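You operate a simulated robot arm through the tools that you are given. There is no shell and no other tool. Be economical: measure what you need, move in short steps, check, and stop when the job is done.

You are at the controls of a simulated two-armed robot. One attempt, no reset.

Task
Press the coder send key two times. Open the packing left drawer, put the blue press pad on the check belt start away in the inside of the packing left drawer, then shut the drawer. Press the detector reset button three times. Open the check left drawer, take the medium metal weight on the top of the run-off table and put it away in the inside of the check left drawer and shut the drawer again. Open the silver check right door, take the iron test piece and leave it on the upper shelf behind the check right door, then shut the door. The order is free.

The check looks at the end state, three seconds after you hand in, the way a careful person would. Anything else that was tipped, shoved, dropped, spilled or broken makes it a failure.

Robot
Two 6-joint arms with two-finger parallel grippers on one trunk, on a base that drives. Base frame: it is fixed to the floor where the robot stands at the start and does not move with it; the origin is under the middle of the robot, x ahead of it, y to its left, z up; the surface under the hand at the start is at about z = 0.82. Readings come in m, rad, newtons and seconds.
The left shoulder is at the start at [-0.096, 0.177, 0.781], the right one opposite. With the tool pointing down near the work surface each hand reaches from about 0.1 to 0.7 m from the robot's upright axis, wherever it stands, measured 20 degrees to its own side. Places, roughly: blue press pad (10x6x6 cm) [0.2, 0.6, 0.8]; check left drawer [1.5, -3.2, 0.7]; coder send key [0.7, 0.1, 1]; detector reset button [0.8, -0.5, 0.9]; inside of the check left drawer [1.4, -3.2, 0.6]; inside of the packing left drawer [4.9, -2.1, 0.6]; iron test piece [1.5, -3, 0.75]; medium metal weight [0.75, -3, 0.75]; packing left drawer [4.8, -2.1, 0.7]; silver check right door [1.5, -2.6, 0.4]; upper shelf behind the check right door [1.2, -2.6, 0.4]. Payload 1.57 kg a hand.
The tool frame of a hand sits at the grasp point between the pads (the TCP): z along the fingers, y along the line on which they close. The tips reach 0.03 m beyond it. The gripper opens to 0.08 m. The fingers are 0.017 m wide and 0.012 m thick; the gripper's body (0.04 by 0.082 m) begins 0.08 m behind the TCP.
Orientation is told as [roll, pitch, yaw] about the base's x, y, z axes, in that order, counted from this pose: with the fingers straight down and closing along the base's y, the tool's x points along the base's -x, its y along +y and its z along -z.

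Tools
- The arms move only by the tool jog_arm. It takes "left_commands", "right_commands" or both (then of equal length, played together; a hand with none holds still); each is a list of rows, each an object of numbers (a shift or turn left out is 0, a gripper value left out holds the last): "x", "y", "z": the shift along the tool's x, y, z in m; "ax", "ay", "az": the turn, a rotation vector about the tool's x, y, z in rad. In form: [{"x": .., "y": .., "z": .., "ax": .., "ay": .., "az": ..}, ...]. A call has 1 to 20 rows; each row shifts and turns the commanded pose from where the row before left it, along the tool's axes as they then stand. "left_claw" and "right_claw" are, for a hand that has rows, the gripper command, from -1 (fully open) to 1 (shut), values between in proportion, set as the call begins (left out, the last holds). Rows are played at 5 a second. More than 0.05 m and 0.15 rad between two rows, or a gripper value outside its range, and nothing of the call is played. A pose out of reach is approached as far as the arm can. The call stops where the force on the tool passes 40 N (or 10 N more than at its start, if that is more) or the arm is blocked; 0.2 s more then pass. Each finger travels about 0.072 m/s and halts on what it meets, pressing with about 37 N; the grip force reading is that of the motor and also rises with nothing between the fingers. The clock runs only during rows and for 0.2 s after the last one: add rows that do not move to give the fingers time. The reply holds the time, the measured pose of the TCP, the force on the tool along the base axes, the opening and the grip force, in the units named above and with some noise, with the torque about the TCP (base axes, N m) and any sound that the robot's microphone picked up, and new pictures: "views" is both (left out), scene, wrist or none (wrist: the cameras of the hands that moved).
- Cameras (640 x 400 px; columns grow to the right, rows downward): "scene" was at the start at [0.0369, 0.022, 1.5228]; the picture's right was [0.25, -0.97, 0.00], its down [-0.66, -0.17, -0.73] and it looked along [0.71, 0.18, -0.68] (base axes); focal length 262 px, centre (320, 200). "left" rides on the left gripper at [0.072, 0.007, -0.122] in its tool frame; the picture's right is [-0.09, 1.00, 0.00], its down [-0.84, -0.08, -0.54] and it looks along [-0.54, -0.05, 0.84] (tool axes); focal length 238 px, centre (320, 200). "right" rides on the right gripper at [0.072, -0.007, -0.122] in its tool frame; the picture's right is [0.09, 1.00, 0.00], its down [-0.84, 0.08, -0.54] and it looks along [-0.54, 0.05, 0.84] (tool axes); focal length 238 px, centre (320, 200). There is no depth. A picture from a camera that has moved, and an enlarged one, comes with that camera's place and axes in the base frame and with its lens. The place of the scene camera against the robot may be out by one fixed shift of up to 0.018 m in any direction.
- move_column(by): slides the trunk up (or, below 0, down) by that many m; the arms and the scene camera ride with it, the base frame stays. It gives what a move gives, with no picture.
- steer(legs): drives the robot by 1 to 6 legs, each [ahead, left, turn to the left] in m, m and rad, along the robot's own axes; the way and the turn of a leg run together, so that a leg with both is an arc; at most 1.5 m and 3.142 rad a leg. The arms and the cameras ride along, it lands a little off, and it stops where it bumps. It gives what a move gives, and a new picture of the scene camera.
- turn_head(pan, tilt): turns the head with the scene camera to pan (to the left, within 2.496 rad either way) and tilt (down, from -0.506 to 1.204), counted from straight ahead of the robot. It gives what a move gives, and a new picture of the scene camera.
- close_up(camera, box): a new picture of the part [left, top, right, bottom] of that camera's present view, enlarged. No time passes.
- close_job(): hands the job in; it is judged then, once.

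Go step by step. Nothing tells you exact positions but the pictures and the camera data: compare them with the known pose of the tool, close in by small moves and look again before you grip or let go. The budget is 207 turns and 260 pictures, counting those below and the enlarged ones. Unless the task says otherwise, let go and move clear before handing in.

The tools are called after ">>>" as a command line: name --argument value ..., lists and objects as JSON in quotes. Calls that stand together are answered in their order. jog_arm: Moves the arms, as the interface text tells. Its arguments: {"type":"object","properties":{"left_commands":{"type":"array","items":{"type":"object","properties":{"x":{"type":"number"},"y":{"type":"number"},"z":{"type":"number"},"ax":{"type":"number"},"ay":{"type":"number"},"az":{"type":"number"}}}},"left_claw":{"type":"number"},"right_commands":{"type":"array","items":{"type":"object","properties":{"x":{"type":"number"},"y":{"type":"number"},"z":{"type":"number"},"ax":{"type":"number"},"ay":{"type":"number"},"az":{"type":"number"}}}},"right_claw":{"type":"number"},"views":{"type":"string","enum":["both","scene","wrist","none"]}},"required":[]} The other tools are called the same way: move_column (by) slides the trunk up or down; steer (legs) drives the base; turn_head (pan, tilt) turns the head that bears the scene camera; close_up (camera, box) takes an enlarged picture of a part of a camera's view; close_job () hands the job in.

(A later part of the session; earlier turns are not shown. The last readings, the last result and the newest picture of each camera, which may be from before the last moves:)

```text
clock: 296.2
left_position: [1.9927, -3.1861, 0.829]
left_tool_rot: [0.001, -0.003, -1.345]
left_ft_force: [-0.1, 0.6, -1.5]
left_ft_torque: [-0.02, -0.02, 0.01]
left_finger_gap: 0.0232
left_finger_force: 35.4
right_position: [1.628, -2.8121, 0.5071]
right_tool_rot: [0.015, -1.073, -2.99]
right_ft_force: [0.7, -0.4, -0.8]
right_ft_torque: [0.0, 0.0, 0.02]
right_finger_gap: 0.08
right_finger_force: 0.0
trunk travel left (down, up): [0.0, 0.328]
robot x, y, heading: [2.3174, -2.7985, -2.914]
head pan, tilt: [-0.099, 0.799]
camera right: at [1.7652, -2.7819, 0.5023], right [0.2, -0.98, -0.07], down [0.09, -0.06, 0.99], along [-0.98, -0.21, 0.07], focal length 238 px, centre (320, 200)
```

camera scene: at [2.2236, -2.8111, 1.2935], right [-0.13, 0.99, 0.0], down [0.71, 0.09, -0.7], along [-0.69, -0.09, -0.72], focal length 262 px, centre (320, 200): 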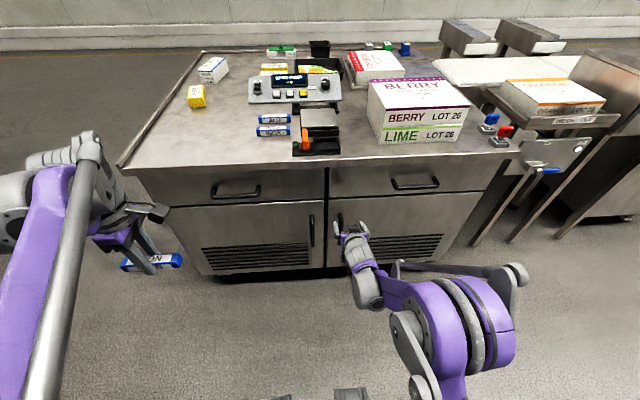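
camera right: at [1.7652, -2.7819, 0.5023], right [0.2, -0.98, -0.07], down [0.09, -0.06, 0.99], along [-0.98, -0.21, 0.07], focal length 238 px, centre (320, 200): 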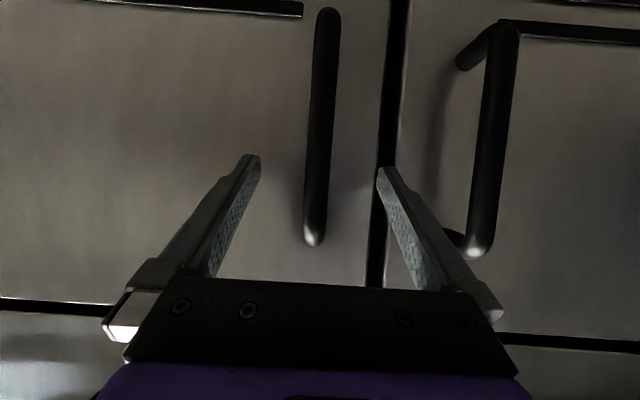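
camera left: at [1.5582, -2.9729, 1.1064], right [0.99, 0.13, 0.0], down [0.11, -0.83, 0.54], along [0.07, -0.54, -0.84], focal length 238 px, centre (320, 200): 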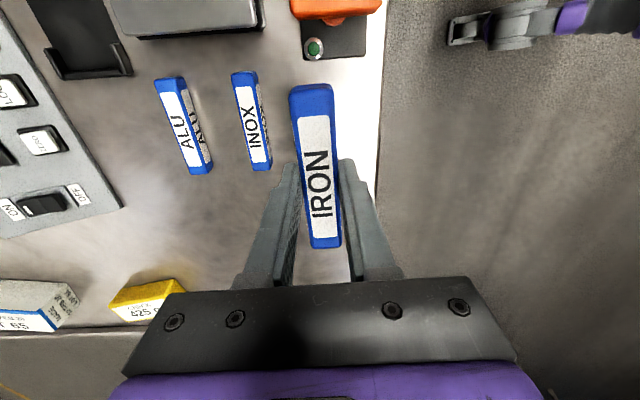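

Bar is centred between the fingers. Advance the last ~3.5 cm and close.

>>> jog_arm --right_commands '[{"z": 0.015}, {"z": 0.01}, {"z": 0.008}, {}]' --views "wrist"

```text
clock: 296.9
left_position: [1.9925, -3.1872, 0.8274]
left_tool_rot: [-0.001, -0.001, -1.346]
left_ft_force: [0.5, 0.1, -0.1]
left_ft_torque: [0.04, -0.01, 0.02]
left_finger_gap: 0.0228
left_finger_force: 35.3
right_position: [1.6091, -2.8155, 0.4943]
right_tool_rot: [0.014, -1.069, -2.991]
right_ft_force: [16.7, 2.3, 2.7]
right_ft_torque: [-0.28, -0.03, 0.76]
right_finger_gap: 0.0796
right_finger_force: 0.2
trunk travel left (down, up): [0.0, 0.328]
robot x, y, heading: [2.3155, -2.8002, -2.92]
head pan, tilt: [-0.099, 0.799]
stopped in row 3 (right hand): the force on the tool passed its limit at 49 N (the readings are from after the stop); the commanded pose is now the measured one
camera right: at [1.7471, -2.786, 0.4906], right [0.2, -0.98, -0.07], down [0.08, -0.06, 0.99], along [-0.98, -0.21, 0.07], focal length 238 px, centre (320, 200)
```

right: 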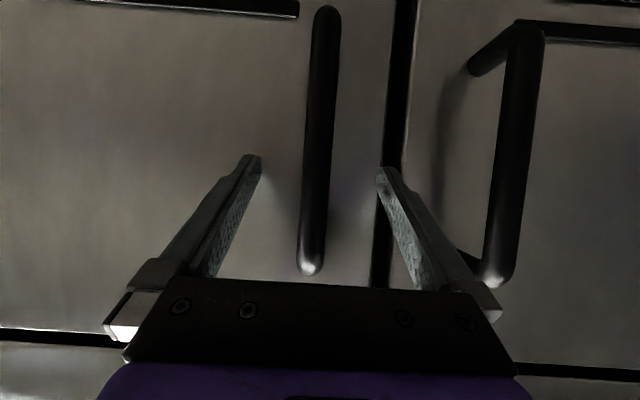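

>>> jog_arm --right_commands '[{"z": -0.004}, {}, {}, {}, {}, {}]' --right_claw 1 --views "wrist"

```text
clock: 298.3
left_position: [1.9918, -3.1854, 0.8279]
left_tool_rot: [0.001, -0.003, -1.347]
left_ft_force: [1.0, 0.7, 0.4]
left_ft_torque: [-0.02, -0.01, 0.01]
left_finger_gap: 0.0228
left_finger_force: 35.4
right_position: [1.6103, -2.8118, 0.4964]
right_tool_rot: [0.013, -1.069, -2.994]
right_ft_force: [-6.3, 20.2, 5.4]
right_ft_torque: [0.43, 0.05, 0.16]
right_finger_gap: 0.0159
right_finger_force: 31.4
trunk travel left (down, up): [0.0, 0.328]
robot x, y, heading: [2.3156, -2.8011, -2.914]
head pan, tilt: [-0.099, 0.799]
camera right: at [1.7485, -2.783, 0.492], right [0.2, -0.98, -0.07], down [0.08, -0.06, 0.99], along [-0.98, -0.21, 0.07], focal length 238 px, centre (320, 200)
```

right: 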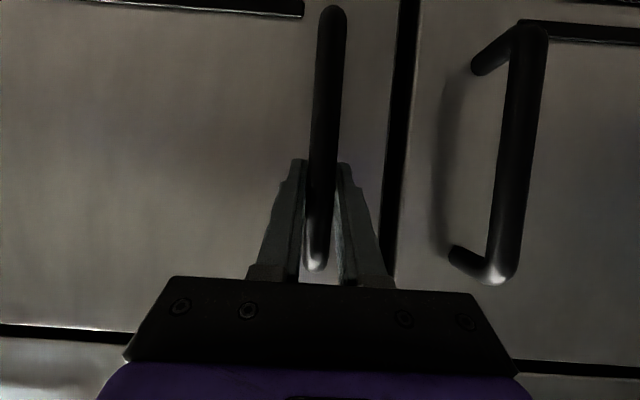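

Handle gripped. Door is ~0.63 m wide, hinge on the right. Pull along its arc.

>>> jog_arm --right_commands '[{"x": 0.0173, "y": -0.004, "z": -0.0315, "ax": -0.0526, "az": -0.0289}, {"x": 0.0173, "y": -0.004, "z": -0.0315, "ax": -0.0526, "az": -0.0289}, {"x": 0.0173, "y": -0.004, "z": -0.0315, "ax": -0.0526, "az": -0.0289}, {"x": 0.0173, "y": -0.004, "z": -0.0315, "ax": -0.0526, "az": -0.0289}, {}]' --views "scene"

```text
clock: 298.8
left_position: [1.9916, -3.1859, 0.8253]
left_tool_rot: [0.0, -0.003, -1.347]
left_ft_force: [-0.7, -0.3, -1.5]
left_ft_torque: [0.01, 0.02, -0.03]
left_finger_gap: 0.0228
left_finger_force: 35.5
right_position: [1.6476, -2.7997, 0.4963]
right_tool_rot: [-0.006, -1.074, -2.929]
right_ft_force: [-0.2, 2.4, 4.7]
right_ft_torque: [-0.02, -0.61, -0.1]
right_finger_gap: 0.0162
right_finger_force: 31.3
right hand out of reach, approached as far as the arm can: row 2
trunk travel left (down, up): [0.0, 0.328]
robot x, y, heading: [2.3201, -2.8026, -2.92]
head pan, tilt: [-0.099, 0.799]
stopped in row 2 (right hand): the force on the tool passed its limit at 62 N (the readings are from after the stop); the commanded pose is now the measured one
camera scene: at [2.2235, -2.8112, 1.2935], right [-0.12, 0.99, 0.0], down [0.71, 0.09, -0.7], along [-0.69, -0.09, -0.72], focal length 262 px, centre (320, 200)
```

scene: 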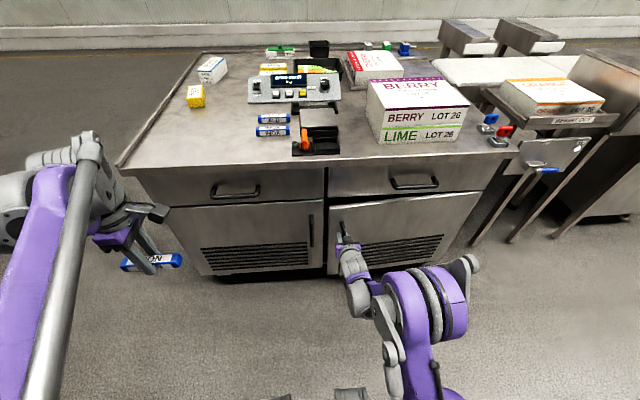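

The arm folds to its limit, so I pull with the base instead, keeping the grip.

>>> steer --legs '[[-0.12, -0.012, 0]]'

```text
clock: 299.8
left_position: [2.059, -3.1603, 0.827]
left_tool_rot: [0.0, -0.002, -1.351]
left_ft_force: [-0.6, -1.0, 0.5]
left_ft_torque: [-0.01, 0.03, -0.01]
left_finger_gap: 0.0225
left_finger_force: 35.8
right_position: [1.7143, -2.7688, 0.4962]
right_tool_rot: [-0.013, -1.072, -2.935]
right_ft_force: [-0.3, 0.0, 4.1]
right_ft_torque: [-0.17, -0.43, -0.09]
right_finger_gap: 0.0159
right_finger_force: 31.5
trunk travel left (down, up): [0.0, 0.328]
robot x, y, heading: [2.3855, -2.7804, -2.918]
head pan, tilt: [-0.099, 0.799]
stopped in leg 1: the force on the tool passed its limit at 47 N (the readings are from after the stop); the commanded pose is now the measured one
camera scene: at [2.2925, -2.7869, 1.2935], right [-0.12, 0.99, 0.0], down [0.71, 0.09, -0.7], along [-0.69, -0.09, -0.72], focal length 262 px, centre (320, 200)
```

scene: 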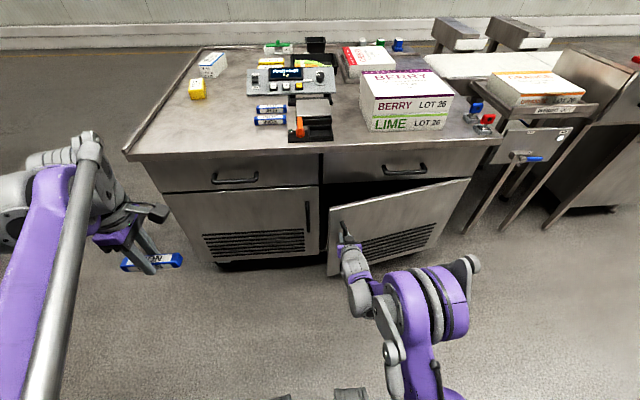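

>>> steer --legs '[[-0.08, -0.03, 0]]'

>>> steer --legs '[[-0.08, -0.04, 0]]'

```text
clock: 300.9
left_position: [2.1308, -3.1132, 0.8286]
left_tool_rot: [0.0, -0.004, -1.349]
left_ft_force: [0.5, 0.4, 0.0]
left_ft_torque: [-0.02, 0.0, -0.01]
left_finger_gap: 0.0229
left_finger_force: 35.1
right_position: [1.7866, -2.7206, 0.4958]
right_tool_rot: [-0.016, -1.074, -2.934]
right_ft_force: [-2.6, 2.6, -2.2]
right_ft_torque: [-0.23, 0.73, 0.04]
right_finger_gap: 0.016
right_finger_force: 31.1
trunk travel left (down, up): [0.0, 0.328]
robot x, y, heading: [2.455, -2.7294, -2.918]
head pan, tilt: [-0.099, 0.799]
camera scene: at [2.363, -2.7395, 1.2935], right [-0.12, 0.99, 0.0], down [0.71, 0.09, -0.7], along [-0.69, -0.09, -0.72], focal length 262 px, centre (320, 200)
```

scene: 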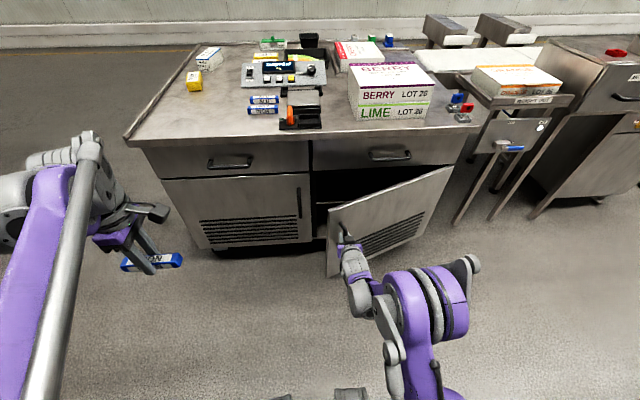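

```text
clock: 302.0
left_position: [2.1976, -3.0571, 0.8264]
left_tool_rot: [0.001, -0.003, -1.349]
left_ft_force: [-0.4, 0.2, -0.2]
left_ft_torque: [0.01, 0.0, 0.0]
left_finger_gap: 0.0227
left_finger_force: 35.6
right_position: [1.8521, -2.6608, 0.4946]
right_tool_rot: [-0.015, -1.073, -2.936]
right_ft_force: [-28.0, 25.3, 1.8]
right_ft_torque: [-0.14, -0.23, 0.11]
right_finger_gap: 0.0158
right_finger_force: 31.8
trunk travel left (down, up): [0.0, 0.328]
robot x, y, heading: [2.52, -2.6752, -2.921]
head pan, tilt: [-0.099, 0.799]
camera scene: at [2.4297, -2.6816, 1.2934], right [-0.12, 0.99, 0.0], down [0.71, 0.09, -0.7], along [-0.69, -0.09, -0.72], focal length 262 px, centre (320, 200)
```

scene: 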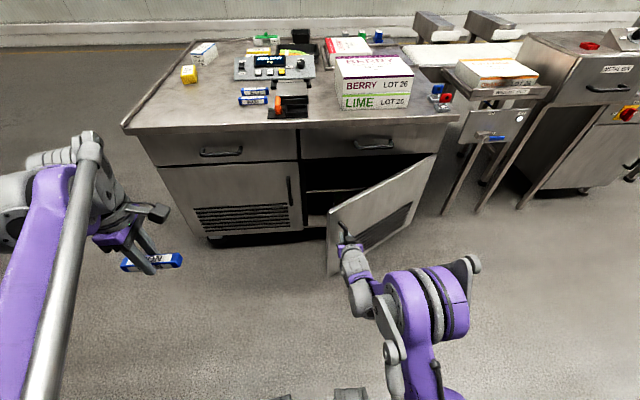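

Opening nicely. Continue along the arc (R ≈ 0.53 m).

>>> steer --legs '[[-0.06, -0.065, 0]]'

>>> steer --legs '[[-0.057, -0.07, 0]]'

>>> steer --legs '[[-0.045, -0.08, 0]]'

```text
clock: 303.2
left_position: [2.2328, -2.9979, 0.8274]
left_tool_rot: [0.001, -0.001, -1.346]
left_ft_force: [0.2, -0.1, 0.0]
left_ft_torque: [0.01, -0.01, 0.03]
left_finger_gap: 0.023
left_finger_force: 35.0
right_position: [1.8907, -2.6081, 0.4968]
right_tool_rot: [-0.014, -1.074, -2.927]
right_ft_force: [2.4, 0.3, 7.0]
right_ft_torque: [0.04, -0.55, -0.21]
right_finger_gap: 0.0156
right_finger_force: 31.5
trunk travel left (down, up): [0.0, 0.328]
robot x, y, heading: [2.5618, -2.6101, -2.917]
head pan, tilt: [-0.099, 0.799]
stopped in leg 1: the force on the tool passed its limit at 54 N (the readings are from after the stop); the commanded pose is now the measured one
camera scene: at [2.4671, -2.6242, 1.2936], right [-0.12, 0.99, 0.0], down [0.71, 0.09, -0.7], along [-0.69, -0.09, -0.72], focal length 262 px, centre (320, 200)
```

scene: 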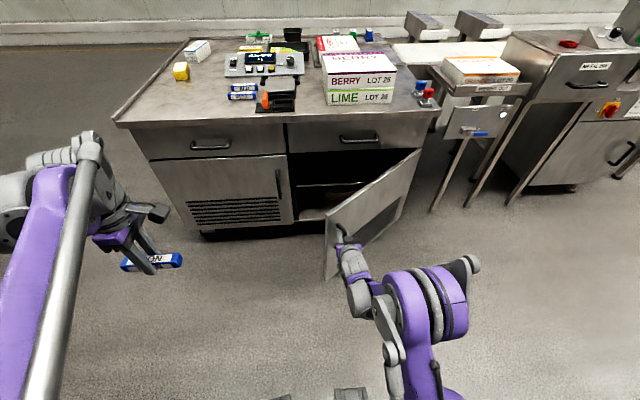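

```text
clock: 304.4
left_position: [2.2653, -2.9368, 0.8276]
left_tool_rot: [0.0, -0.001, -1.347]
left_ft_force: [-0.2, 0.5, -1.6]
left_ft_torque: [0.02, 0.01, -0.04]
left_finger_gap: 0.0226
left_finger_force: 35.4
right_position: [1.9243, -2.5523, 0.4963]
right_tool_rot: [-0.013, -1.073, -2.921]
right_ft_force: [2.2, 0.4, 8.1]
right_ft_torque: [0.1, -0.55, -0.37]
right_finger_gap: 0.0158
right_finger_force: 31.1
trunk travel left (down, up): [0.0, 0.328]
robot x, y, heading: [2.5927, -2.5555, -2.918]
head pan, tilt: [-0.099, 0.799]
stopped in leg 1: the force on the tool passed its limit at 45 N (the readings are from after the stop); the commanded pose is now the measured one
camera scene: at [2.4984, -2.563, 1.2936], right [-0.13, 0.99, 0.0], down [0.71, 0.09, -0.7], along [-0.69, -0.09, -0.72], focal length 262 px, centre (320, 200)
```

scene: 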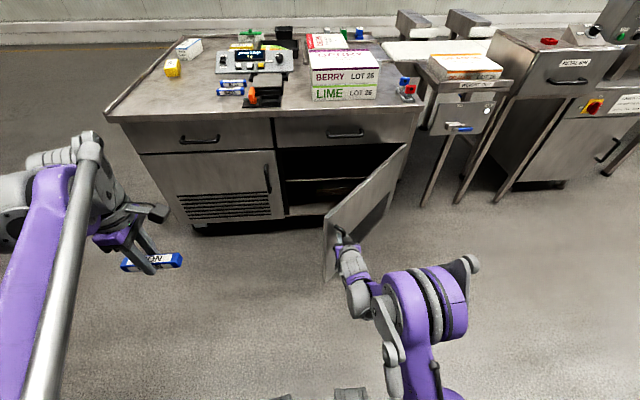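

```text
clock: 305.4
left_position: [2.2778, -2.9025, 0.8281]
left_tool_rot: [0.0, -0.001, -1.345]
left_ft_force: [-0.4, -0.7, -1.4]
left_ft_torque: [-0.04, 0.02, -0.01]
left_finger_gap: 0.0226
left_finger_force: 35.2
right_position: [1.9386, -2.5222, 0.4966]
right_tool_rot: [-0.014, -1.073, -2.915]
right_ft_force: [1.2, 0.0, 8.6]
right_ft_torque: [0.17, -0.52, -0.34]
right_finger_gap: 0.0159
right_finger_force: 31.3
trunk travel left (down, up): [0.0, 0.328]
robot x, y, heading: [2.6019, -2.5133, -2.914]
head pan, tilt: [-0.099, 0.799]
stopped in leg 1: the force on the tool passed its limit at 45 N (the readings are from after the stop); the commanded pose is now the measured one
camera scene: at [2.5097, -2.5275, 1.2936], right [-0.13, 0.99, 0.0], down [0.71, 0.09, -0.7], along [-0.69, -0.09, -0.72], focal length 262 px, centre (320, 200)
```

scene: 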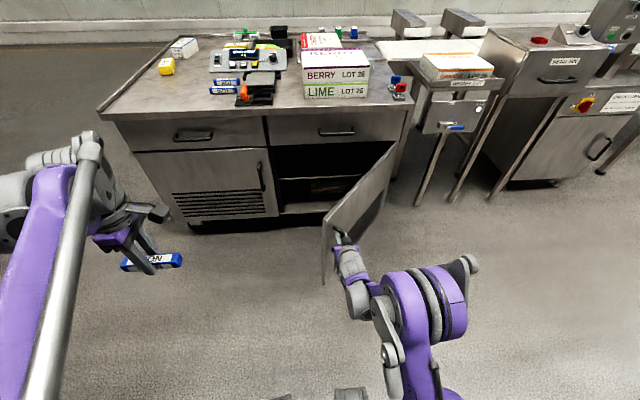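

>>> steer --legs '[[-0.044, -0.067, 0]]'

>>> steer --legs '[[-0.035, -0.07, 0]]'

>>> steer --legs '[[-0.025, -0.075, 0]]'

```text
clock: 306.7
left_position: [2.3051, -2.8269, 0.8274]
left_tool_rot: [0.001, -0.003, -1.347]
left_ft_force: [-0.2, -0.2, -0.8]
left_ft_torque: [-0.01, -0.04, 0.04]
left_finger_gap: 0.0228
left_finger_force: 35.5
right_position: [1.9638, -2.4466, 0.4958]
right_tool_rot: [-0.012, -1.072, -2.914]
right_ft_force: [-16.7, 4.7, 12.8]
right_ft_torque: [0.17, -0.25, 0.13]
right_finger_gap: 0.016
right_finger_force: 31.7
trunk travel left (down, up): [0.0, 0.328]
robot x, y, heading: [2.6303, -2.4429, -2.915]
head pan, tilt: [-0.099, 0.799]
camera scene: at [2.5363, -2.4517, 1.2935], right [-0.13, 0.99, 0.0], down [0.71, 0.09, -0.7], along [-0.69, -0.09, -0.72], focal length 262 px, centre (320, 200)
```

scene: 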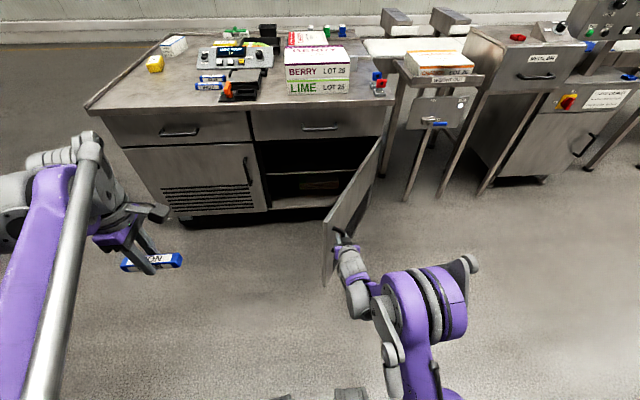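

```text
clock: 308.0
left_position: [2.322, -2.7526, 0.8264]
left_tool_rot: [0.001, -0.001, -1.345]
left_ft_force: [0.5, 0.7, -0.2]
left_ft_torque: [-0.04, -0.02, -0.02]
left_finger_gap: 0.023
left_finger_force: 35.4
right_position: [1.9829, -2.3699, 0.4959]
right_tool_rot: [-0.013, -1.071, -2.915]
right_ft_force: [-24.3, 2.6, 4.7]
right_ft_torque: [0.23, 0.07, 0.08]
right_finger_gap: 0.0159
right_finger_force: 31.4
trunk travel left (down, up): [0.0, 0.328]
robot x, y, heading: [2.6441, -2.3652, -2.917]
head pan, tilt: [-0.099, 0.799]
camera scene: at [2.5537, -2.3765, 1.2935], right [-0.13, 0.99, 0.0], down [0.71, 0.09, -0.7], along [-0.69, -0.09, -0.72], focal length 262 px, centre (320, 200)
```

scene: 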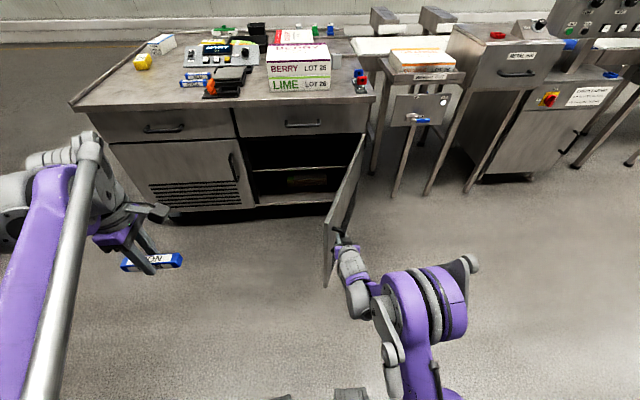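

```text
clock: 309.3
left_position: [2.3292, -2.6724, 0.8265]
left_tool_rot: [0.001, -0.001, -1.347]
left_ft_force: [-0.7, 0.5, 0.1]
left_ft_torque: [0.02, 0.03, 0.04]
left_finger_gap: 0.0231
left_finger_force: 35.3
right_position: [1.9888, -2.2918, 0.4965]
right_tool_rot: [-0.012, -1.074, -2.915]
right_ft_force: [-24.0, -1.0, 1.9]
right_ft_torque: [0.21, -0.03, 0.01]
right_finger_gap: 0.0161
right_finger_force: 31.7
trunk travel left (down, up): [0.0, 0.328]
robot x, y, heading: [2.6529, -2.2848, -2.914]
head pan, tilt: [-0.099, 0.799]
camera scene: at [2.5609, -2.2975, 1.2934], right [-0.13, 0.99, 0.0], down [0.71, 0.09, -0.7], along [-0.69, -0.09, -0.72], focal length 262 px, centre (320, 200)
```

scene: 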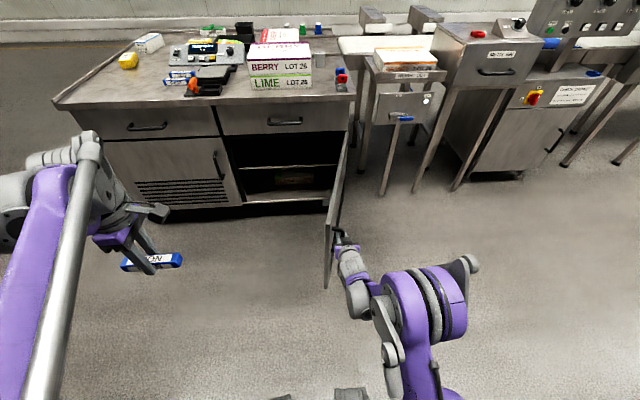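

Door is open ~75°. Release, retract the right hand and look into the cabinet.

>>> jog_arm --right_commands '[{}, {}, {}, {}, {"z": -0.03}, {"z": -0.04}, {"z": -0.04}, {"z": -0.04}, {}]' --right_claw -1 --views "scene"

>>> close_up --camera "scene" --box '[200, 90, 400, 220]'

```text
clock: 311.3
left_position: [2.3286, -2.6734, 0.8276]
left_tool_rot: [-0.001, -0.002, -1.35]
left_ft_force: [-0.6, -1.4, -1.3]
left_ft_torque: [0.0, -0.02, 0.01]
left_finger_gap: 0.023
left_finger_force: 35.2
right_position: [2.1186, -2.2628, 0.569]
right_tool_rot: [-0.014, -1.073, -2.915]
right_ft_force: [0.5, -0.3, -0.3]
right_ft_torque: [0.0, 0.02, 0.04]
right_finger_gap: 0.0803
right_finger_force: 0.0
trunk travel left (down, up): [0.0, 0.328]
robot x, y, heading: [2.6583, -2.2809, -2.915]
head pan, tilt: [-0.099, 0.799]
camera scene: at [2.562, -2.2977, 1.2935], right [-0.13, 0.99, 0.0], down [0.71, 0.09, -0.7], along [-0.69, -0.09, -0.72], focal length 262 px, centre (320, 200)
```

scene: 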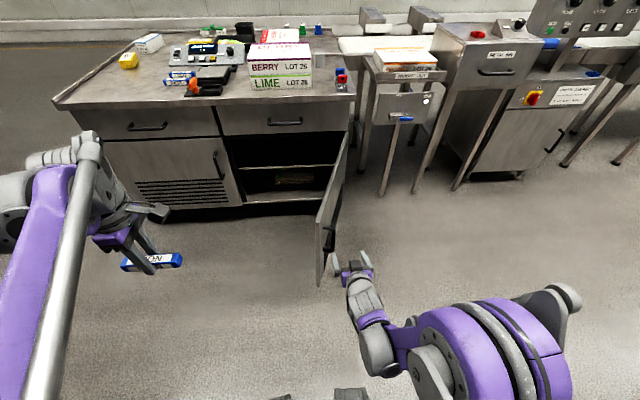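

```text
3.08 times, centred on (300, 155) of scene
camera zoom: at [2.562, -2.2977, 1.2935], right [-0.13, 0.99, 0.0], down [0.71, 0.09, -0.7], along [-0.69, -0.09, -0.72], focal length 806 px, centre (382, 338)
```

zoom: 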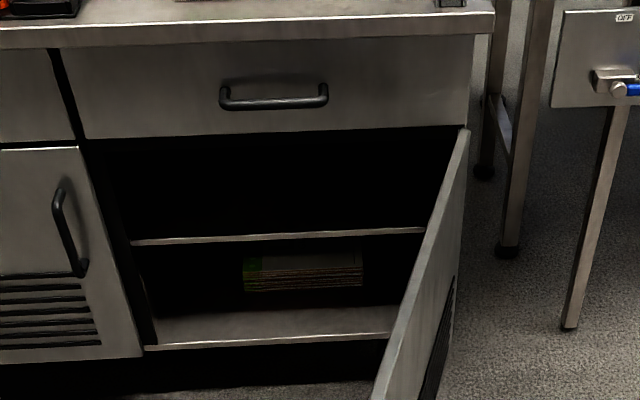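

Shelf is visible, roughly z ≈ 0.4. I raise the right hand above the door, pitch the left hand ~50° forward with the bar, then reposition the robot left of the open door.

>>> jog_arm --right_commands '[{"x": -0.036, "z": -0.02}, {"x": -0.036, "z": -0.02}, {"x": -0.036, "z": -0.02}, {"x": -0.036, "z": -0.02}, {"x": -0.036, "z": -0.02}, {"x": -0.036, "z": -0.02}, {}]' --left_commands '[{"ax": 0.15}, {"ax": 0.15}, {"ax": 0.15}, {"ax": 0.15}, {"ax": 0.15}, {"ax": 0.13}, {}]' --views "none"

>>> steer --legs '[[0.0, 0.24, 0], [0.35, 0, 0]]'

```text
clock: 312.9
left_position: [2.3292, -2.6728, 0.8274]
left_tool_rot: [-0.882, -0.004, -1.346]
left_ft_force: [-0.8, -0.6, -0.8]
left_ft_torque: [-0.03, -0.04, 0.01]
left_finger_gap: 0.0227
left_finger_force: 35.5
right_position: [2.1203, -2.2657, 0.8165]
right_tool_rot: [-0.012, -1.074, -2.915]
right_ft_force: [0.4, 0.3, 0.4]
right_ft_torque: [0.0, 0.01, 0.01]
right_finger_gap: 0.0802
right_finger_force: 0.1
trunk travel left (down, up): [0.0, 0.328]
robot x, y, heading: [2.6543, -2.2878, -2.918]
head pan, tilt: [-0.099, 0.799]
```

```text
clock: 317.5
left_position: [2.0394, -2.9839, 0.8261]
left_tool_rot: [-0.88, -0.003, -1.351]
left_ft_force: [-0.9, -0.4, -0.5]
left_ft_torque: [0.0, -0.04, 0.03]
left_finger_gap: 0.0226
left_finger_force: 35.1
right_position: [1.8313, -2.5744, 0.8153]
right_tool_rot: [-0.011, -1.073, -2.918]
right_ft_force: [-0.1, 0.0, 0.1]
right_ft_torque: [-0.01, 0.01, 0.01]
right_finger_gap: 0.08
right_finger_force: 0.1
trunk travel left (down, up): [0.0, 0.328]
robot x, y, heading: [2.3641, -2.5981, -2.922]
head pan, tilt: [-0.099, 0.799]
camera scene: at [2.2731, -2.6098, 1.2935], right [-0.12, 0.99, 0.0], down [0.71, 0.09, -0.7], along [-0.69, -0.08, -0.72], focal length 262 px, centre (320, 200)
```

scene: 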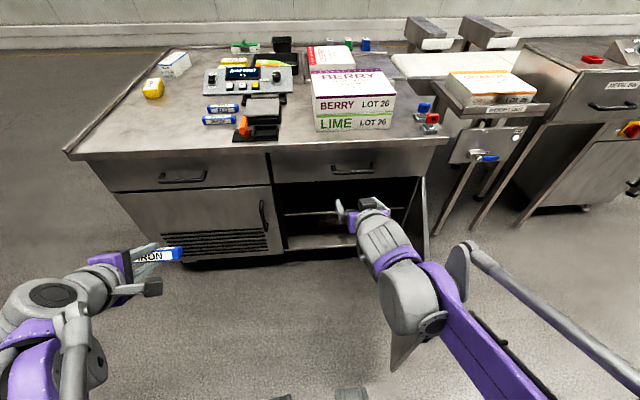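

>>> jog_arm --right_commands '[{"z": -0.045}, {"z": -0.045}, {"z": -0.045}, {"z": -0.045}, {"z": -0.04}, {}]' --views "none"

>>> steer --legs '[[0.2, 0, 0]]'

>>> close_up --camera "scene" --box '[180, 170, 480, 360]'

```text
clock: 318.9
left_position: [2.041, -2.9832, 0.8264]
left_tool_rot: [-0.882, -0.001, -1.351]
left_ft_force: [0.8, 0.3, -1.3]
left_ft_torque: [-0.02, -0.03, 0.04]
left_finger_gap: 0.023
left_finger_force: 35.7
right_position: [2.0188, -2.5356, 0.921]
right_tool_rot: [-0.012, -1.072, -2.92]
right_ft_force: [-0.5, 0.1, 0.1]
right_ft_torque: [0.03, -0.01, 0.02]
right_finger_gap: 0.0796
right_finger_force: 0.1
right hand out of reach, approached as far as the arm can: row 5
trunk travel left (down, up): [0.0, 0.328]
robot x, y, heading: [2.3657, -2.6008, -2.92]
head pan, tilt: [-0.099, 0.799]
```

```text
clock: 320.5
left_position: [1.8445, -3.0289, 0.827]
left_tool_rot: [-0.879, -0.001, -1.35]
left_ft_force: [-0.8, 0.0, -1.3]
left_ft_torque: [0.05, 0.01, -0.01]
left_finger_gap: 0.0227
left_finger_force: 35.7
right_position: [1.8219, -2.5817, 0.9206]
right_tool_rot: [-0.014, -1.072, -2.918]
right_ft_force: [-0.4, 0.2, 0.1]
right_ft_torque: [-0.02, -0.01, 0.01]
right_finger_gap: 0.0801
right_finger_force: 0.0
trunk travel left (down, up): [0.0, 0.328]
robot x, y, heading: [2.1702, -2.6435, -2.919]
head pan, tilt: [-0.099, 0.799]
camera scene: at [2.0771, -2.654, 1.2935], right [-0.12, 0.99, 0.0], down [0.71, 0.09, -0.7], along [-0.69, -0.08, -0.72], focal length 262 px, centre (320, 200)
```

scene: 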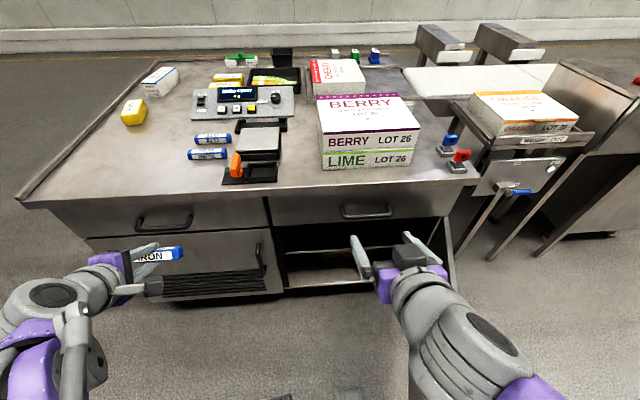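

```text
2.11 times, centred on (330, 265) of scene
camera zoom: at [2.0771, -2.654, 1.2935], right [-0.12, 0.99, 0.0], down [0.71, 0.09, -0.7], along [-0.69, -0.08, -0.72], focal length 551 px, centre (299, 63)
```

zoom: 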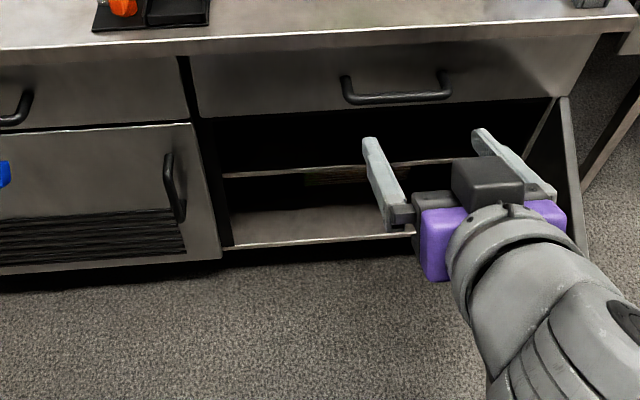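

Shelf front edge found: z ≈ 0.39, ~6 cm behind the cabinet front. Lower the left hand in front of the cabinet and shift right toward the opening.

>>> jog_arm --left_commands '[{"y": 0.0308, "z": 0.0255}, {"y": 0.0308, "z": 0.0255}, {"y": 0.0308, "z": 0.0255}, {"y": 0.0308, "z": 0.0255}, {"y": 0.0308, "z": 0.0255}, {"y": 0.0308, "z": 0.0255}, {"y": 0.0308, "z": 0.0255}, {"x": 0.046}, {"x": 0.046}, {"x": 0.046}, {"x": 0.046}, {"x": 0.046}, {"x": 0.046}, {"x": 0.046}, {"x": 0.046}, {"x": 0.046}, {}]' --views "both"

```text
clock: 324.1
left_position: [1.7543, -2.6238, 0.5478]
left_tool_rot: [-0.879, -0.002, -1.351]
left_ft_force: [-0.6, 0.6, -1.2]
left_ft_torque: [0.03, 0.01, 0.01]
left_finger_gap: 0.0228
left_finger_force: 35.1
right_position: [1.8213, -2.5802, 0.9213]
right_tool_rot: [-0.013, -1.073, -2.917]
right_ft_force: [-0.7, 0.3, 0.2]
right_ft_torque: [-0.01, -0.02, -0.02]
right_finger_gap: 0.08
right_finger_force: 0.2
trunk travel left (down, up): [0.0, 0.328]
robot x, y, heading: [2.1682, -2.6438, -2.919]
head pan, tilt: [-0.099, 0.799]
camera scene: at [2.0777, -2.6538, 1.2935], right [-0.12, 0.99, 0.0], down [0.71, 0.09, -0.7], along [-0.69, -0.09, -0.72], focal length 262 px, centre (320, 200)
camera left: at [1.8339, -2.5326, 0.6209], right [0.64, 0.05, -0.77], down [0.54, -0.74, 0.41], along [-0.54, -0.68, -0.5], focal length 238 px, centre (320, 200)
```

scene: 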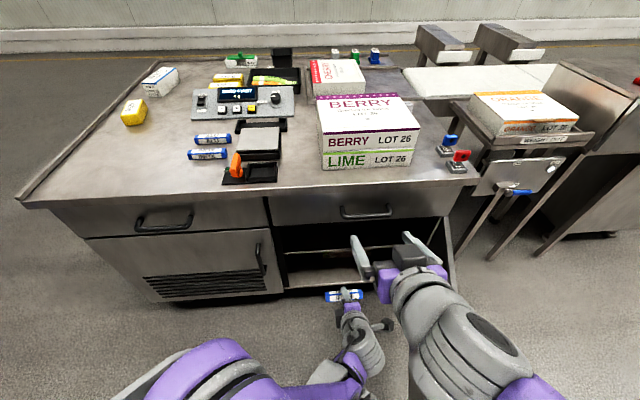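
left: 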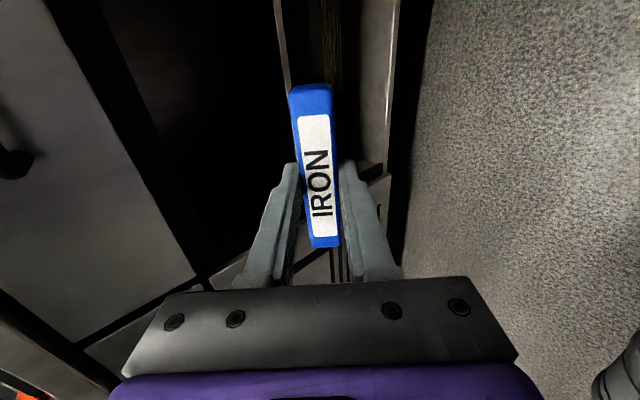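

Bar is in front of the opening. Move inward and down in stages.

>>> jog_arm --left_commands '[{"y": -0.0168, "z": 0.0396}, {"y": -0.0168, "z": 0.0396}, {"y": -0.0168, "z": 0.0396}, {"y": -0.0168, "z": 0.0396}, {"y": -0.0168, "z": 0.0396}, {}]' --views "both"

>>> close_up --camera "scene" --box '[240, 190, 440, 330]'

```text
clock: 325.5
left_position: [1.5528, -2.6689, 0.4854]
left_tool_rot: [-0.879, -0.001, -1.349]
left_ft_force: [0.5, -0.5, 0.1]
left_ft_torque: [0.03, 0.01, -0.01]
left_finger_gap: 0.023
left_finger_force: 34.9
right_position: [1.8219, -2.5803, 0.9222]
right_tool_rot: [-0.014, -1.073, -2.917]
right_ft_force: [-0.7, -0.6, 0.2]
right_ft_torque: [0.0, -0.02, 0.01]
right_finger_gap: 0.08
right_finger_force: 0.1
trunk travel left (down, up): [0.0, 0.328]
robot x, y, heading: [2.1715, -2.6456, -2.915]
head pan, tilt: [-0.099, 0.799]
camera scene: at [2.0777, -2.6538, 1.2935], right [-0.12, 0.99, 0.0], down [0.71, 0.09, -0.7], along [-0.69, -0.09, -0.72], focal length 262 px, centre (320, 200)
camera left: at [1.6323, -2.5787, 0.5591], right [0.64, 0.05, -0.77], down [0.54, -0.74, 0.41], along [-0.54, -0.68, -0.5], focal length 238 px, centre (320, 200)
```

scene: 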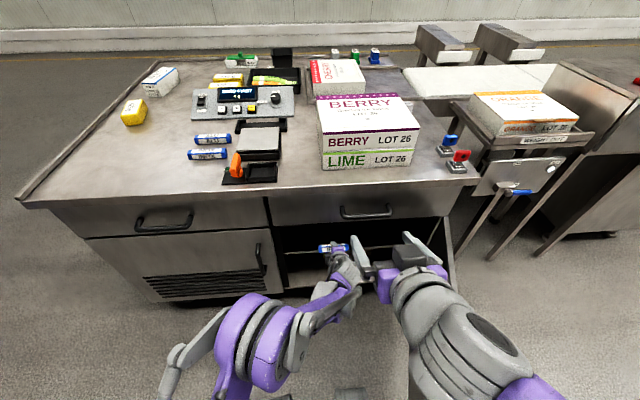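
left: 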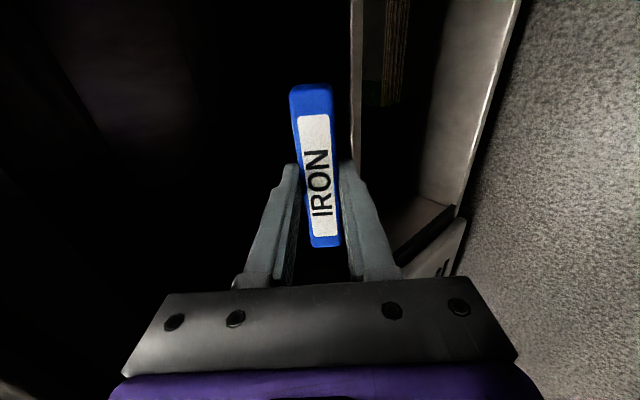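

```text
2.86 times, centred on (340, 260) of scene
camera zoom: at [2.0777, -2.6538, 1.2935], right [-0.12, 0.99, 0.0], down [0.71, 0.09, -0.7], along [-0.69, -0.09, -0.72], focal length 748 px, centre (263, 29)
```

zoom: 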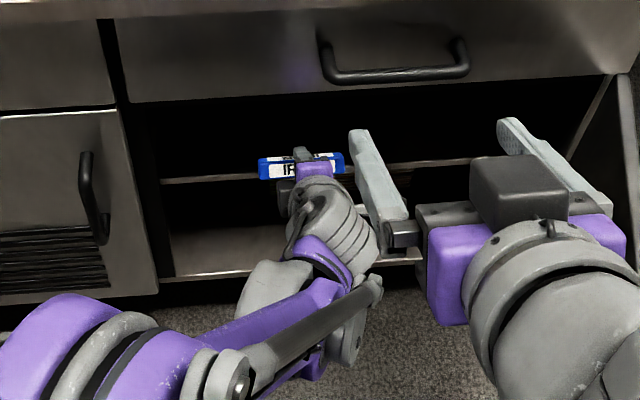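

The shelf edge is below-right of the bar now. Continue 12 cm inward.

>>> jog_arm --left_commands '[{"y": -0.0195, "z": 0.0375}, {"y": -0.0195, "z": 0.0375}, {"y": -0.0195, "z": 0.0375}, {}]' --views "wrist"

```text
clock: 326.5
left_position: [1.4334, -2.6962, 0.4574]
left_tool_rot: [-0.879, -0.001, -1.351]
left_ft_force: [-0.8, -0.6, -0.2]
left_ft_torque: [0.01, 0.01, 0.03]
left_finger_gap: 0.0227
left_finger_force: 35.6
right_position: [1.8222, -2.5796, 0.9215]
right_tool_rot: [-0.013, -1.072, -2.919]
right_ft_force: [-0.2, 0.5, 0.0]
right_ft_torque: [0.0, 0.0, 0.0]
right_finger_gap: 0.0799
right_finger_force: 0.1
trunk travel left (down, up): [0.0, 0.328]
robot x, y, heading: [2.1715, -2.6466, -2.923]
head pan, tilt: [-0.099, 0.799]
camera left: at [1.512, -2.606, 0.5315], right [0.64, 0.05, -0.77], down [0.54, -0.74, 0.41], along [-0.54, -0.68, -0.5], focal length 238 px, centre (320, 200)
```

left: 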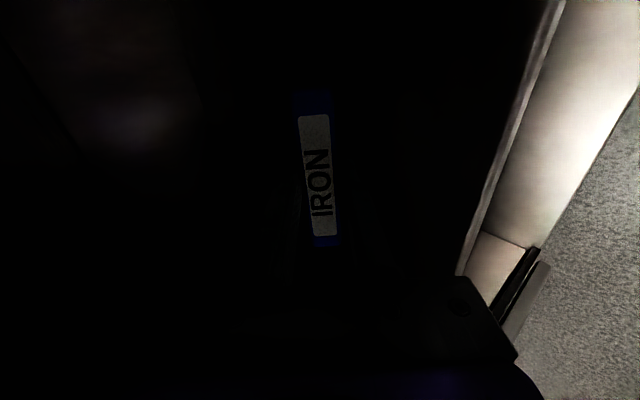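

Inside over the shelf. Lower gently to contact.

>>> jog_arm --left_commands '[{"y": 0.0077, "z": 0.0064}, {"y": 0.0062, "z": 0.0051}, {"y": 0.0046, "z": 0.0038}, {"y": 0.0046, "z": 0.0038}, {"y": 0.0046, "z": 0.0038}, {}]' --views "none"

```text
clock: 327.5
left_position: [1.4333, -2.6959, 0.4372]
left_tool_rot: [-0.887, -0.003, -1.354]
left_ft_force: [17.6, -1.2, 24.0]
left_ft_torque: [-0.08, -0.41, 0.08]
left_finger_gap: 0.0227
left_finger_force: 35.3
right_position: [1.8245, -2.5799, 0.922]
right_tool_rot: [-0.013, -1.075, -2.917]
right_ft_force: [0.6, -0.2, -0.1]
right_ft_torque: [-0.02, 0.04, 0.05]
right_finger_gap: 0.0801
right_finger_force: 0.0
trunk travel left (down, up): [0.0, 0.328]
robot x, y, heading: [2.1692, -2.6408, -2.916]
head pan, tilt: [-0.099, 0.799]
stopped in row 4 (left hand): the force on the tool passed its limit at 47 N (the readings are from after the stop); the commanded pose is now the measured one
```

Contact with the shelf. Open while raising 3 cm so the bar is left behind, then look.

>>> jog_arm --left_commands '[{"y": -0.0023, "z": -0.0019}, {}, {"y": -0.0077, "z": -0.0064}, {"y": -0.0077, "z": -0.0064}, {"y": -0.0077, "z": -0.0064}, {}, {}]' --left_claw -1 --views "wrist"

```text
clock: 328.0
left_position: [1.4268, -2.6983, 0.4428]
left_tool_rot: [-0.901, -0.003, -1.361]
left_ft_force: [-21.2, -4.0, 39.0]
left_ft_torque: [-0.18, 1.02, -0.03]
left_finger_gap: 0.0421
left_finger_force: 0.1
right_position: [1.8238, -2.5802, 0.922]
right_tool_rot: [-0.014, -1.074, -2.917]
right_ft_force: [0.4, -0.3, 0.5]
right_ft_torque: [0.0, 0.0, -0.01]
right_finger_gap: 0.0802
right_finger_force: 0.1
trunk travel left (down, up): [0.0, 0.328]
robot x, y, heading: [2.1663, -2.6408, -2.924]
head pan, tilt: [-0.099, 0.799]
stopped in row 2 (left hand): the force on the tool passed its limit at 44 N (the readings are from after the stop); the commanded pose is now the measured one
camera left: at [1.5093, -2.6072, 0.5154], right [0.62, 0.04, -0.78], down [0.54, -0.74, 0.4], along [-0.56, -0.67, -0.48], focal length 238 px, centre (320, 200)
```

left: 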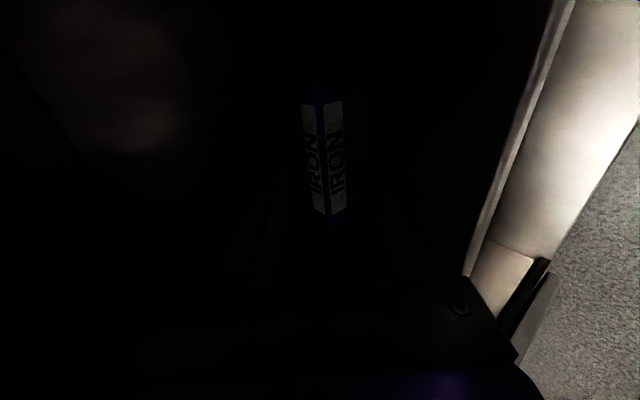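

The bar has settled flat on the shelf. Raise a bit and withdraw.

>>> jog_arm --left_commands '[{"y": -0.0077, "z": -0.0064}, {"y": -0.0077, "z": -0.0064}, {"y": -0.0077, "z": -0.0064}, {}, {}]' --views "wrist"

>>> close_up --camera "left" --box '[220, 60, 420, 260]'

```text
clock: 329.2
left_position: [1.43, -2.6969, 0.4699]
left_tool_rot: [-0.889, -0.005, -1.357]
left_ft_force: [0.3, -0.1, -0.4]
left_ft_torque: [-0.03, -0.01, 0.0]
left_finger_gap: 0.08
left_finger_force: 0.1
right_position: [1.8219, -2.5814, 0.9222]
right_tool_rot: [-0.015, -1.072, -2.918]
right_ft_force: [-0.1, 0.5, -0.5]
right_ft_torque: [0.02, -0.02, -0.01]
right_finger_gap: 0.0801
right_finger_force: 0.0
trunk travel left (down, up): [0.0, 0.328]
robot x, y, heading: [2.1699, -2.6442, -2.92]
head pan, tilt: [-0.099, 0.799]
camera left: at [1.5097, -2.6065, 0.541], right [0.63, 0.04, -0.77], down [0.54, -0.74, 0.4], along [-0.56, -0.67, -0.49], focal length 238 px, centre (320, 200)
```

left: 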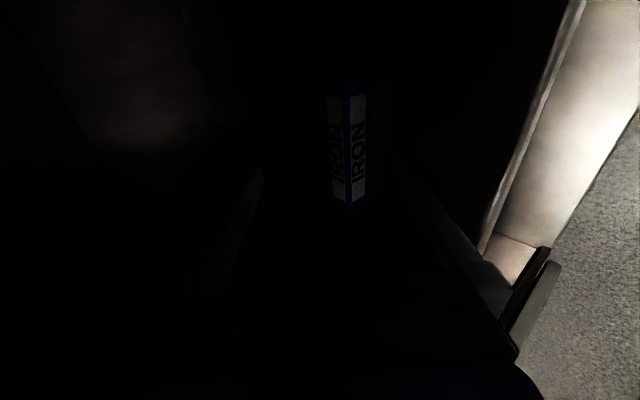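

```text
2.00 times, centred on (320, 160) of left
camera zoom: at [1.5097, -2.6065, 0.541], right [0.63, 0.04, -0.77], down [0.54, -0.74, 0.4], along [-0.56, -0.67, -0.49], focal length 477 px, centre (320, 280)
```

zoom: 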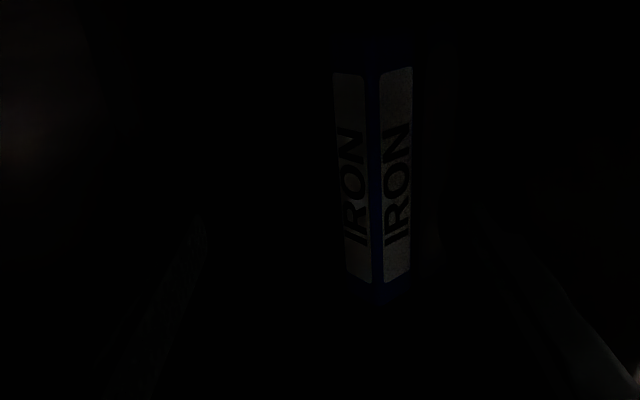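

Bar sits on the shelf, fingers clear. Withdraw straight back.

>>> jog_arm --left_commands '[{"y": 0.0225, "z": -0.034}, {"y": 0.0225, "z": -0.034}, {"y": 0.0225, "z": -0.034}, {"y": 0.0225, "z": -0.034}, {"y": 0.0225, "z": -0.034}, {"y": 0.0225, "z": -0.034}, {"y": 0.0225, "z": -0.034}, {}]' --views "wrist"

```text
clock: 331.0
left_position: [1.7075, -2.6372, 0.4968]
left_tool_rot: [-0.892, -0.005, -1.36]
left_ft_force: [-0.3, 0.3, 0.2]
left_ft_torque: [0.01, -0.03, -0.02]
left_finger_gap: 0.0801
left_finger_force: 0.0
right_position: [1.8213, -2.5808, 0.921]
right_tool_rot: [-0.012, -1.073, -2.92]
right_ft_force: [-0.2, 0.0, -0.6]
right_ft_torque: [0.03, 0.02, 0.0]
right_finger_gap: 0.08
right_finger_force: 0.0
trunk travel left (down, up): [0.0, 0.328]
robot x, y, heading: [2.1683, -2.6451, -2.922]
head pan, tilt: [-0.099, 0.799]
camera left: at [1.7881, -2.5463, 0.5691], right [0.63, 0.04, -0.77], down [0.54, -0.74, 0.4], along [-0.56, -0.67, -0.49], focal length 238 px, centre (320, 200)
```

left: 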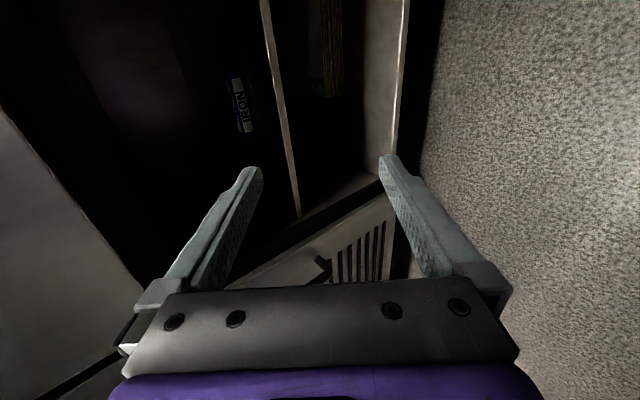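

IRON is on the upper shelf. Now back off, raise the left hand clear, and move right so that the right hand can push the door shut from its outer side.

>>> steer --legs '[[-0.25, 0, 0]]'

>>> jog_arm --left_commands '[{"y": -0.03, "z": -0.025}, {"y": -0.03, "z": -0.025}, {"y": -0.03, "z": -0.025}, {"y": -0.03, "z": -0.025}, {"y": -0.03, "z": -0.025}, {"y": -0.03, "z": -0.025}, {"y": -0.03, "z": -0.025}, {"y": -0.03, "z": -0.025}, {}]' --right_commands '[{}, {}, {}, {}, {}, {}, {}, {}, {}]' --right_claw 1 --views "none"

>>> steer --legs '[[0, -0.42, 0]]'

```text
clock: 332.9
left_position: [1.9484, -2.5838, 0.4956]
left_tool_rot: [-0.893, -0.002, -1.358]
left_ft_force: [0.5, -0.4, 0.3]
left_ft_torque: [0.03, 0.0, 0.0]
left_finger_gap: 0.08
left_finger_force: 0.0
right_position: [2.0635, -2.5266, 0.9217]
right_tool_rot: [-0.015, -1.073, -2.918]
right_ft_force: [-0.2, -0.1, -0.1]
right_ft_torque: [-0.03, -0.04, 0.01]
right_finger_gap: 0.08
right_finger_force: 0.1
trunk travel left (down, up): [0.0, 0.328]
robot x, y, heading: [2.4088, -2.5907, -2.919]
head pan, tilt: [-0.099, 0.799]
camera scene: at [2.3197, -2.5992, 1.2936], right [-0.12, 0.99, 0.0], down [0.71, 0.09, -0.7], along [-0.69, -0.09, -0.72], focal length 262 px, centre (320, 200)
```

scene: 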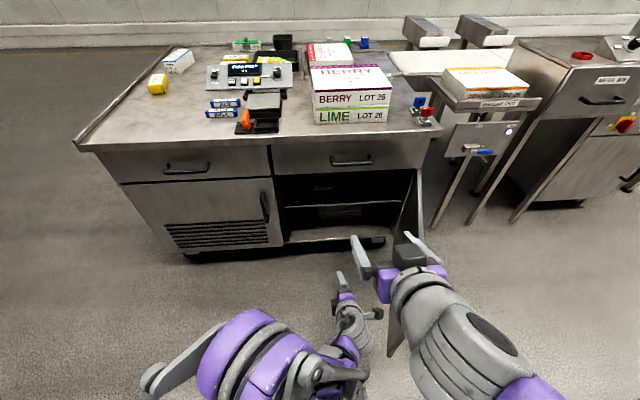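

```text
clock: 334.5
left_position: [1.9557, -2.5824, 0.7701]
left_tool_rot: [-0.89, -0.005, -1.352]
left_ft_force: [-0.2, -0.2, -0.3]
left_ft_torque: [0.01, 0.01, -0.01]
left_finger_gap: 0.0799
left_finger_force: 0.1
right_position: [2.0625, -2.5277, 0.9267]
right_tool_rot: [-0.016, -1.078, -2.912]
right_ft_force: [-8.2, 4.1, 3.4]
right_ft_torque: [-0.05, -0.21, 0.11]
right_finger_gap: 0.0
right_finger_force: 21.6
trunk travel left (down, up): [0.0, 0.328]
robot x, y, heading: [2.4152, -2.5931, -2.923]
head pan, tilt: [-0.099, 0.799]
stopped in row 8 (right hand): the force on the tool passed its limit at 78 N (the readings are from after the stop); the commanded pose is now the measured one
```

```text
clock: 338.7
left_position: [1.8615, -2.1784, 0.7701]
left_tool_rot: [-0.889, -0.005, -1.348]
left_ft_force: [-0.4, 1.0, -0.1]
left_ft_torque: [0.02, -0.03, 0.01]
left_finger_gap: 0.0803
left_finger_force: 0.1
right_position: [1.9691, -2.1227, 0.9254]
right_tool_rot: [-0.016, -1.077, -2.907]
right_ft_force: [-12.0, 7.8, 19.1]
right_ft_torque: [-0.19, -0.94, 0.29]
right_finger_gap: 0.0
right_finger_force: 21.2
trunk travel left (down, up): [0.0, 0.328]
robot x, y, heading: [2.3239, -2.1804, -2.912]
head pan, tilt: [-0.099, 0.799]
camera scene: at [2.2259, -2.1931, 1.2935], right [-0.13, 0.99, 0.0], down [0.71, 0.09, -0.7], along [-0.69, -0.09, -0.72], focal length 262 px, centre (320, 200)
```

scene: 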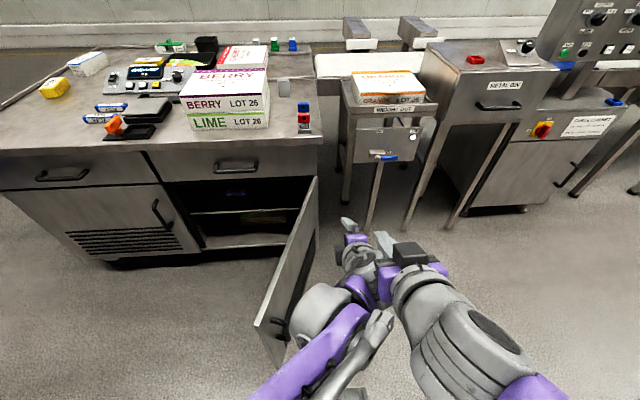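

The hands touched each other; I lift the right hand away. The left hand is now on the door's outer side, so it can do the closing: lower it and push left.

>>> jog_arm --right_commands '[{"x": -0.03, "z": -0.017}, {"x": -0.03, "z": -0.017}, {"x": -0.03, "z": -0.017}, {"x": -0.03, "z": -0.017}, {"y": -0.04}, {"y": -0.04}, {"y": -0.04}, {}]' --views "scene"

```text
clock: 340.5
left_position: [1.8613, -2.1775, 0.7687]
left_tool_rot: [-0.891, -0.005, -1.348]
left_ft_force: [-0.6, -0.7, -0.1]
left_ft_torque: [0.0, 0.03, 0.01]
left_finger_gap: 0.0798
left_finger_force: 0.0
right_position: [1.9628, -2.0854, 1.0645]
right_tool_rot: [-0.02, -1.08, -2.906]
right_ft_force: [-0.4, 0.6, 0.1]
right_ft_torque: [0.01, 0.0, 0.0]
right_finger_gap: 0.0
right_finger_force: 21.1
right hand out of reach, approached as far as the arm can: row 6, 7
trunk travel left (down, up): [0.0, 0.328]
robot x, y, heading: [2.3167, -2.1813, -2.918]
head pan, tilt: [-0.099, 0.799]
camera scene: at [2.226, -2.1931, 1.2935], right [-0.13, 0.99, 0.0], down [0.71, 0.09, -0.7], along [-0.69, -0.09, -0.72], focal length 262 px, centre (320, 200)
```

scene: 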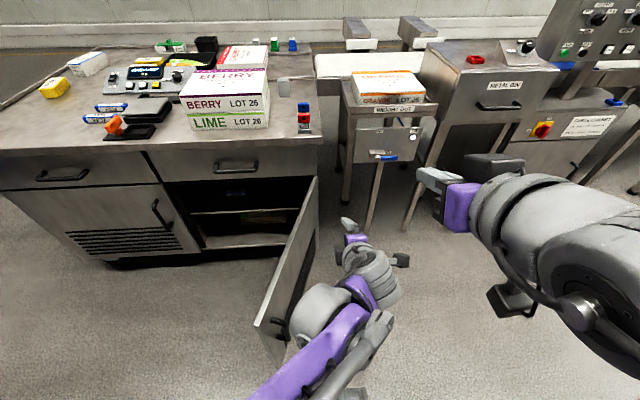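

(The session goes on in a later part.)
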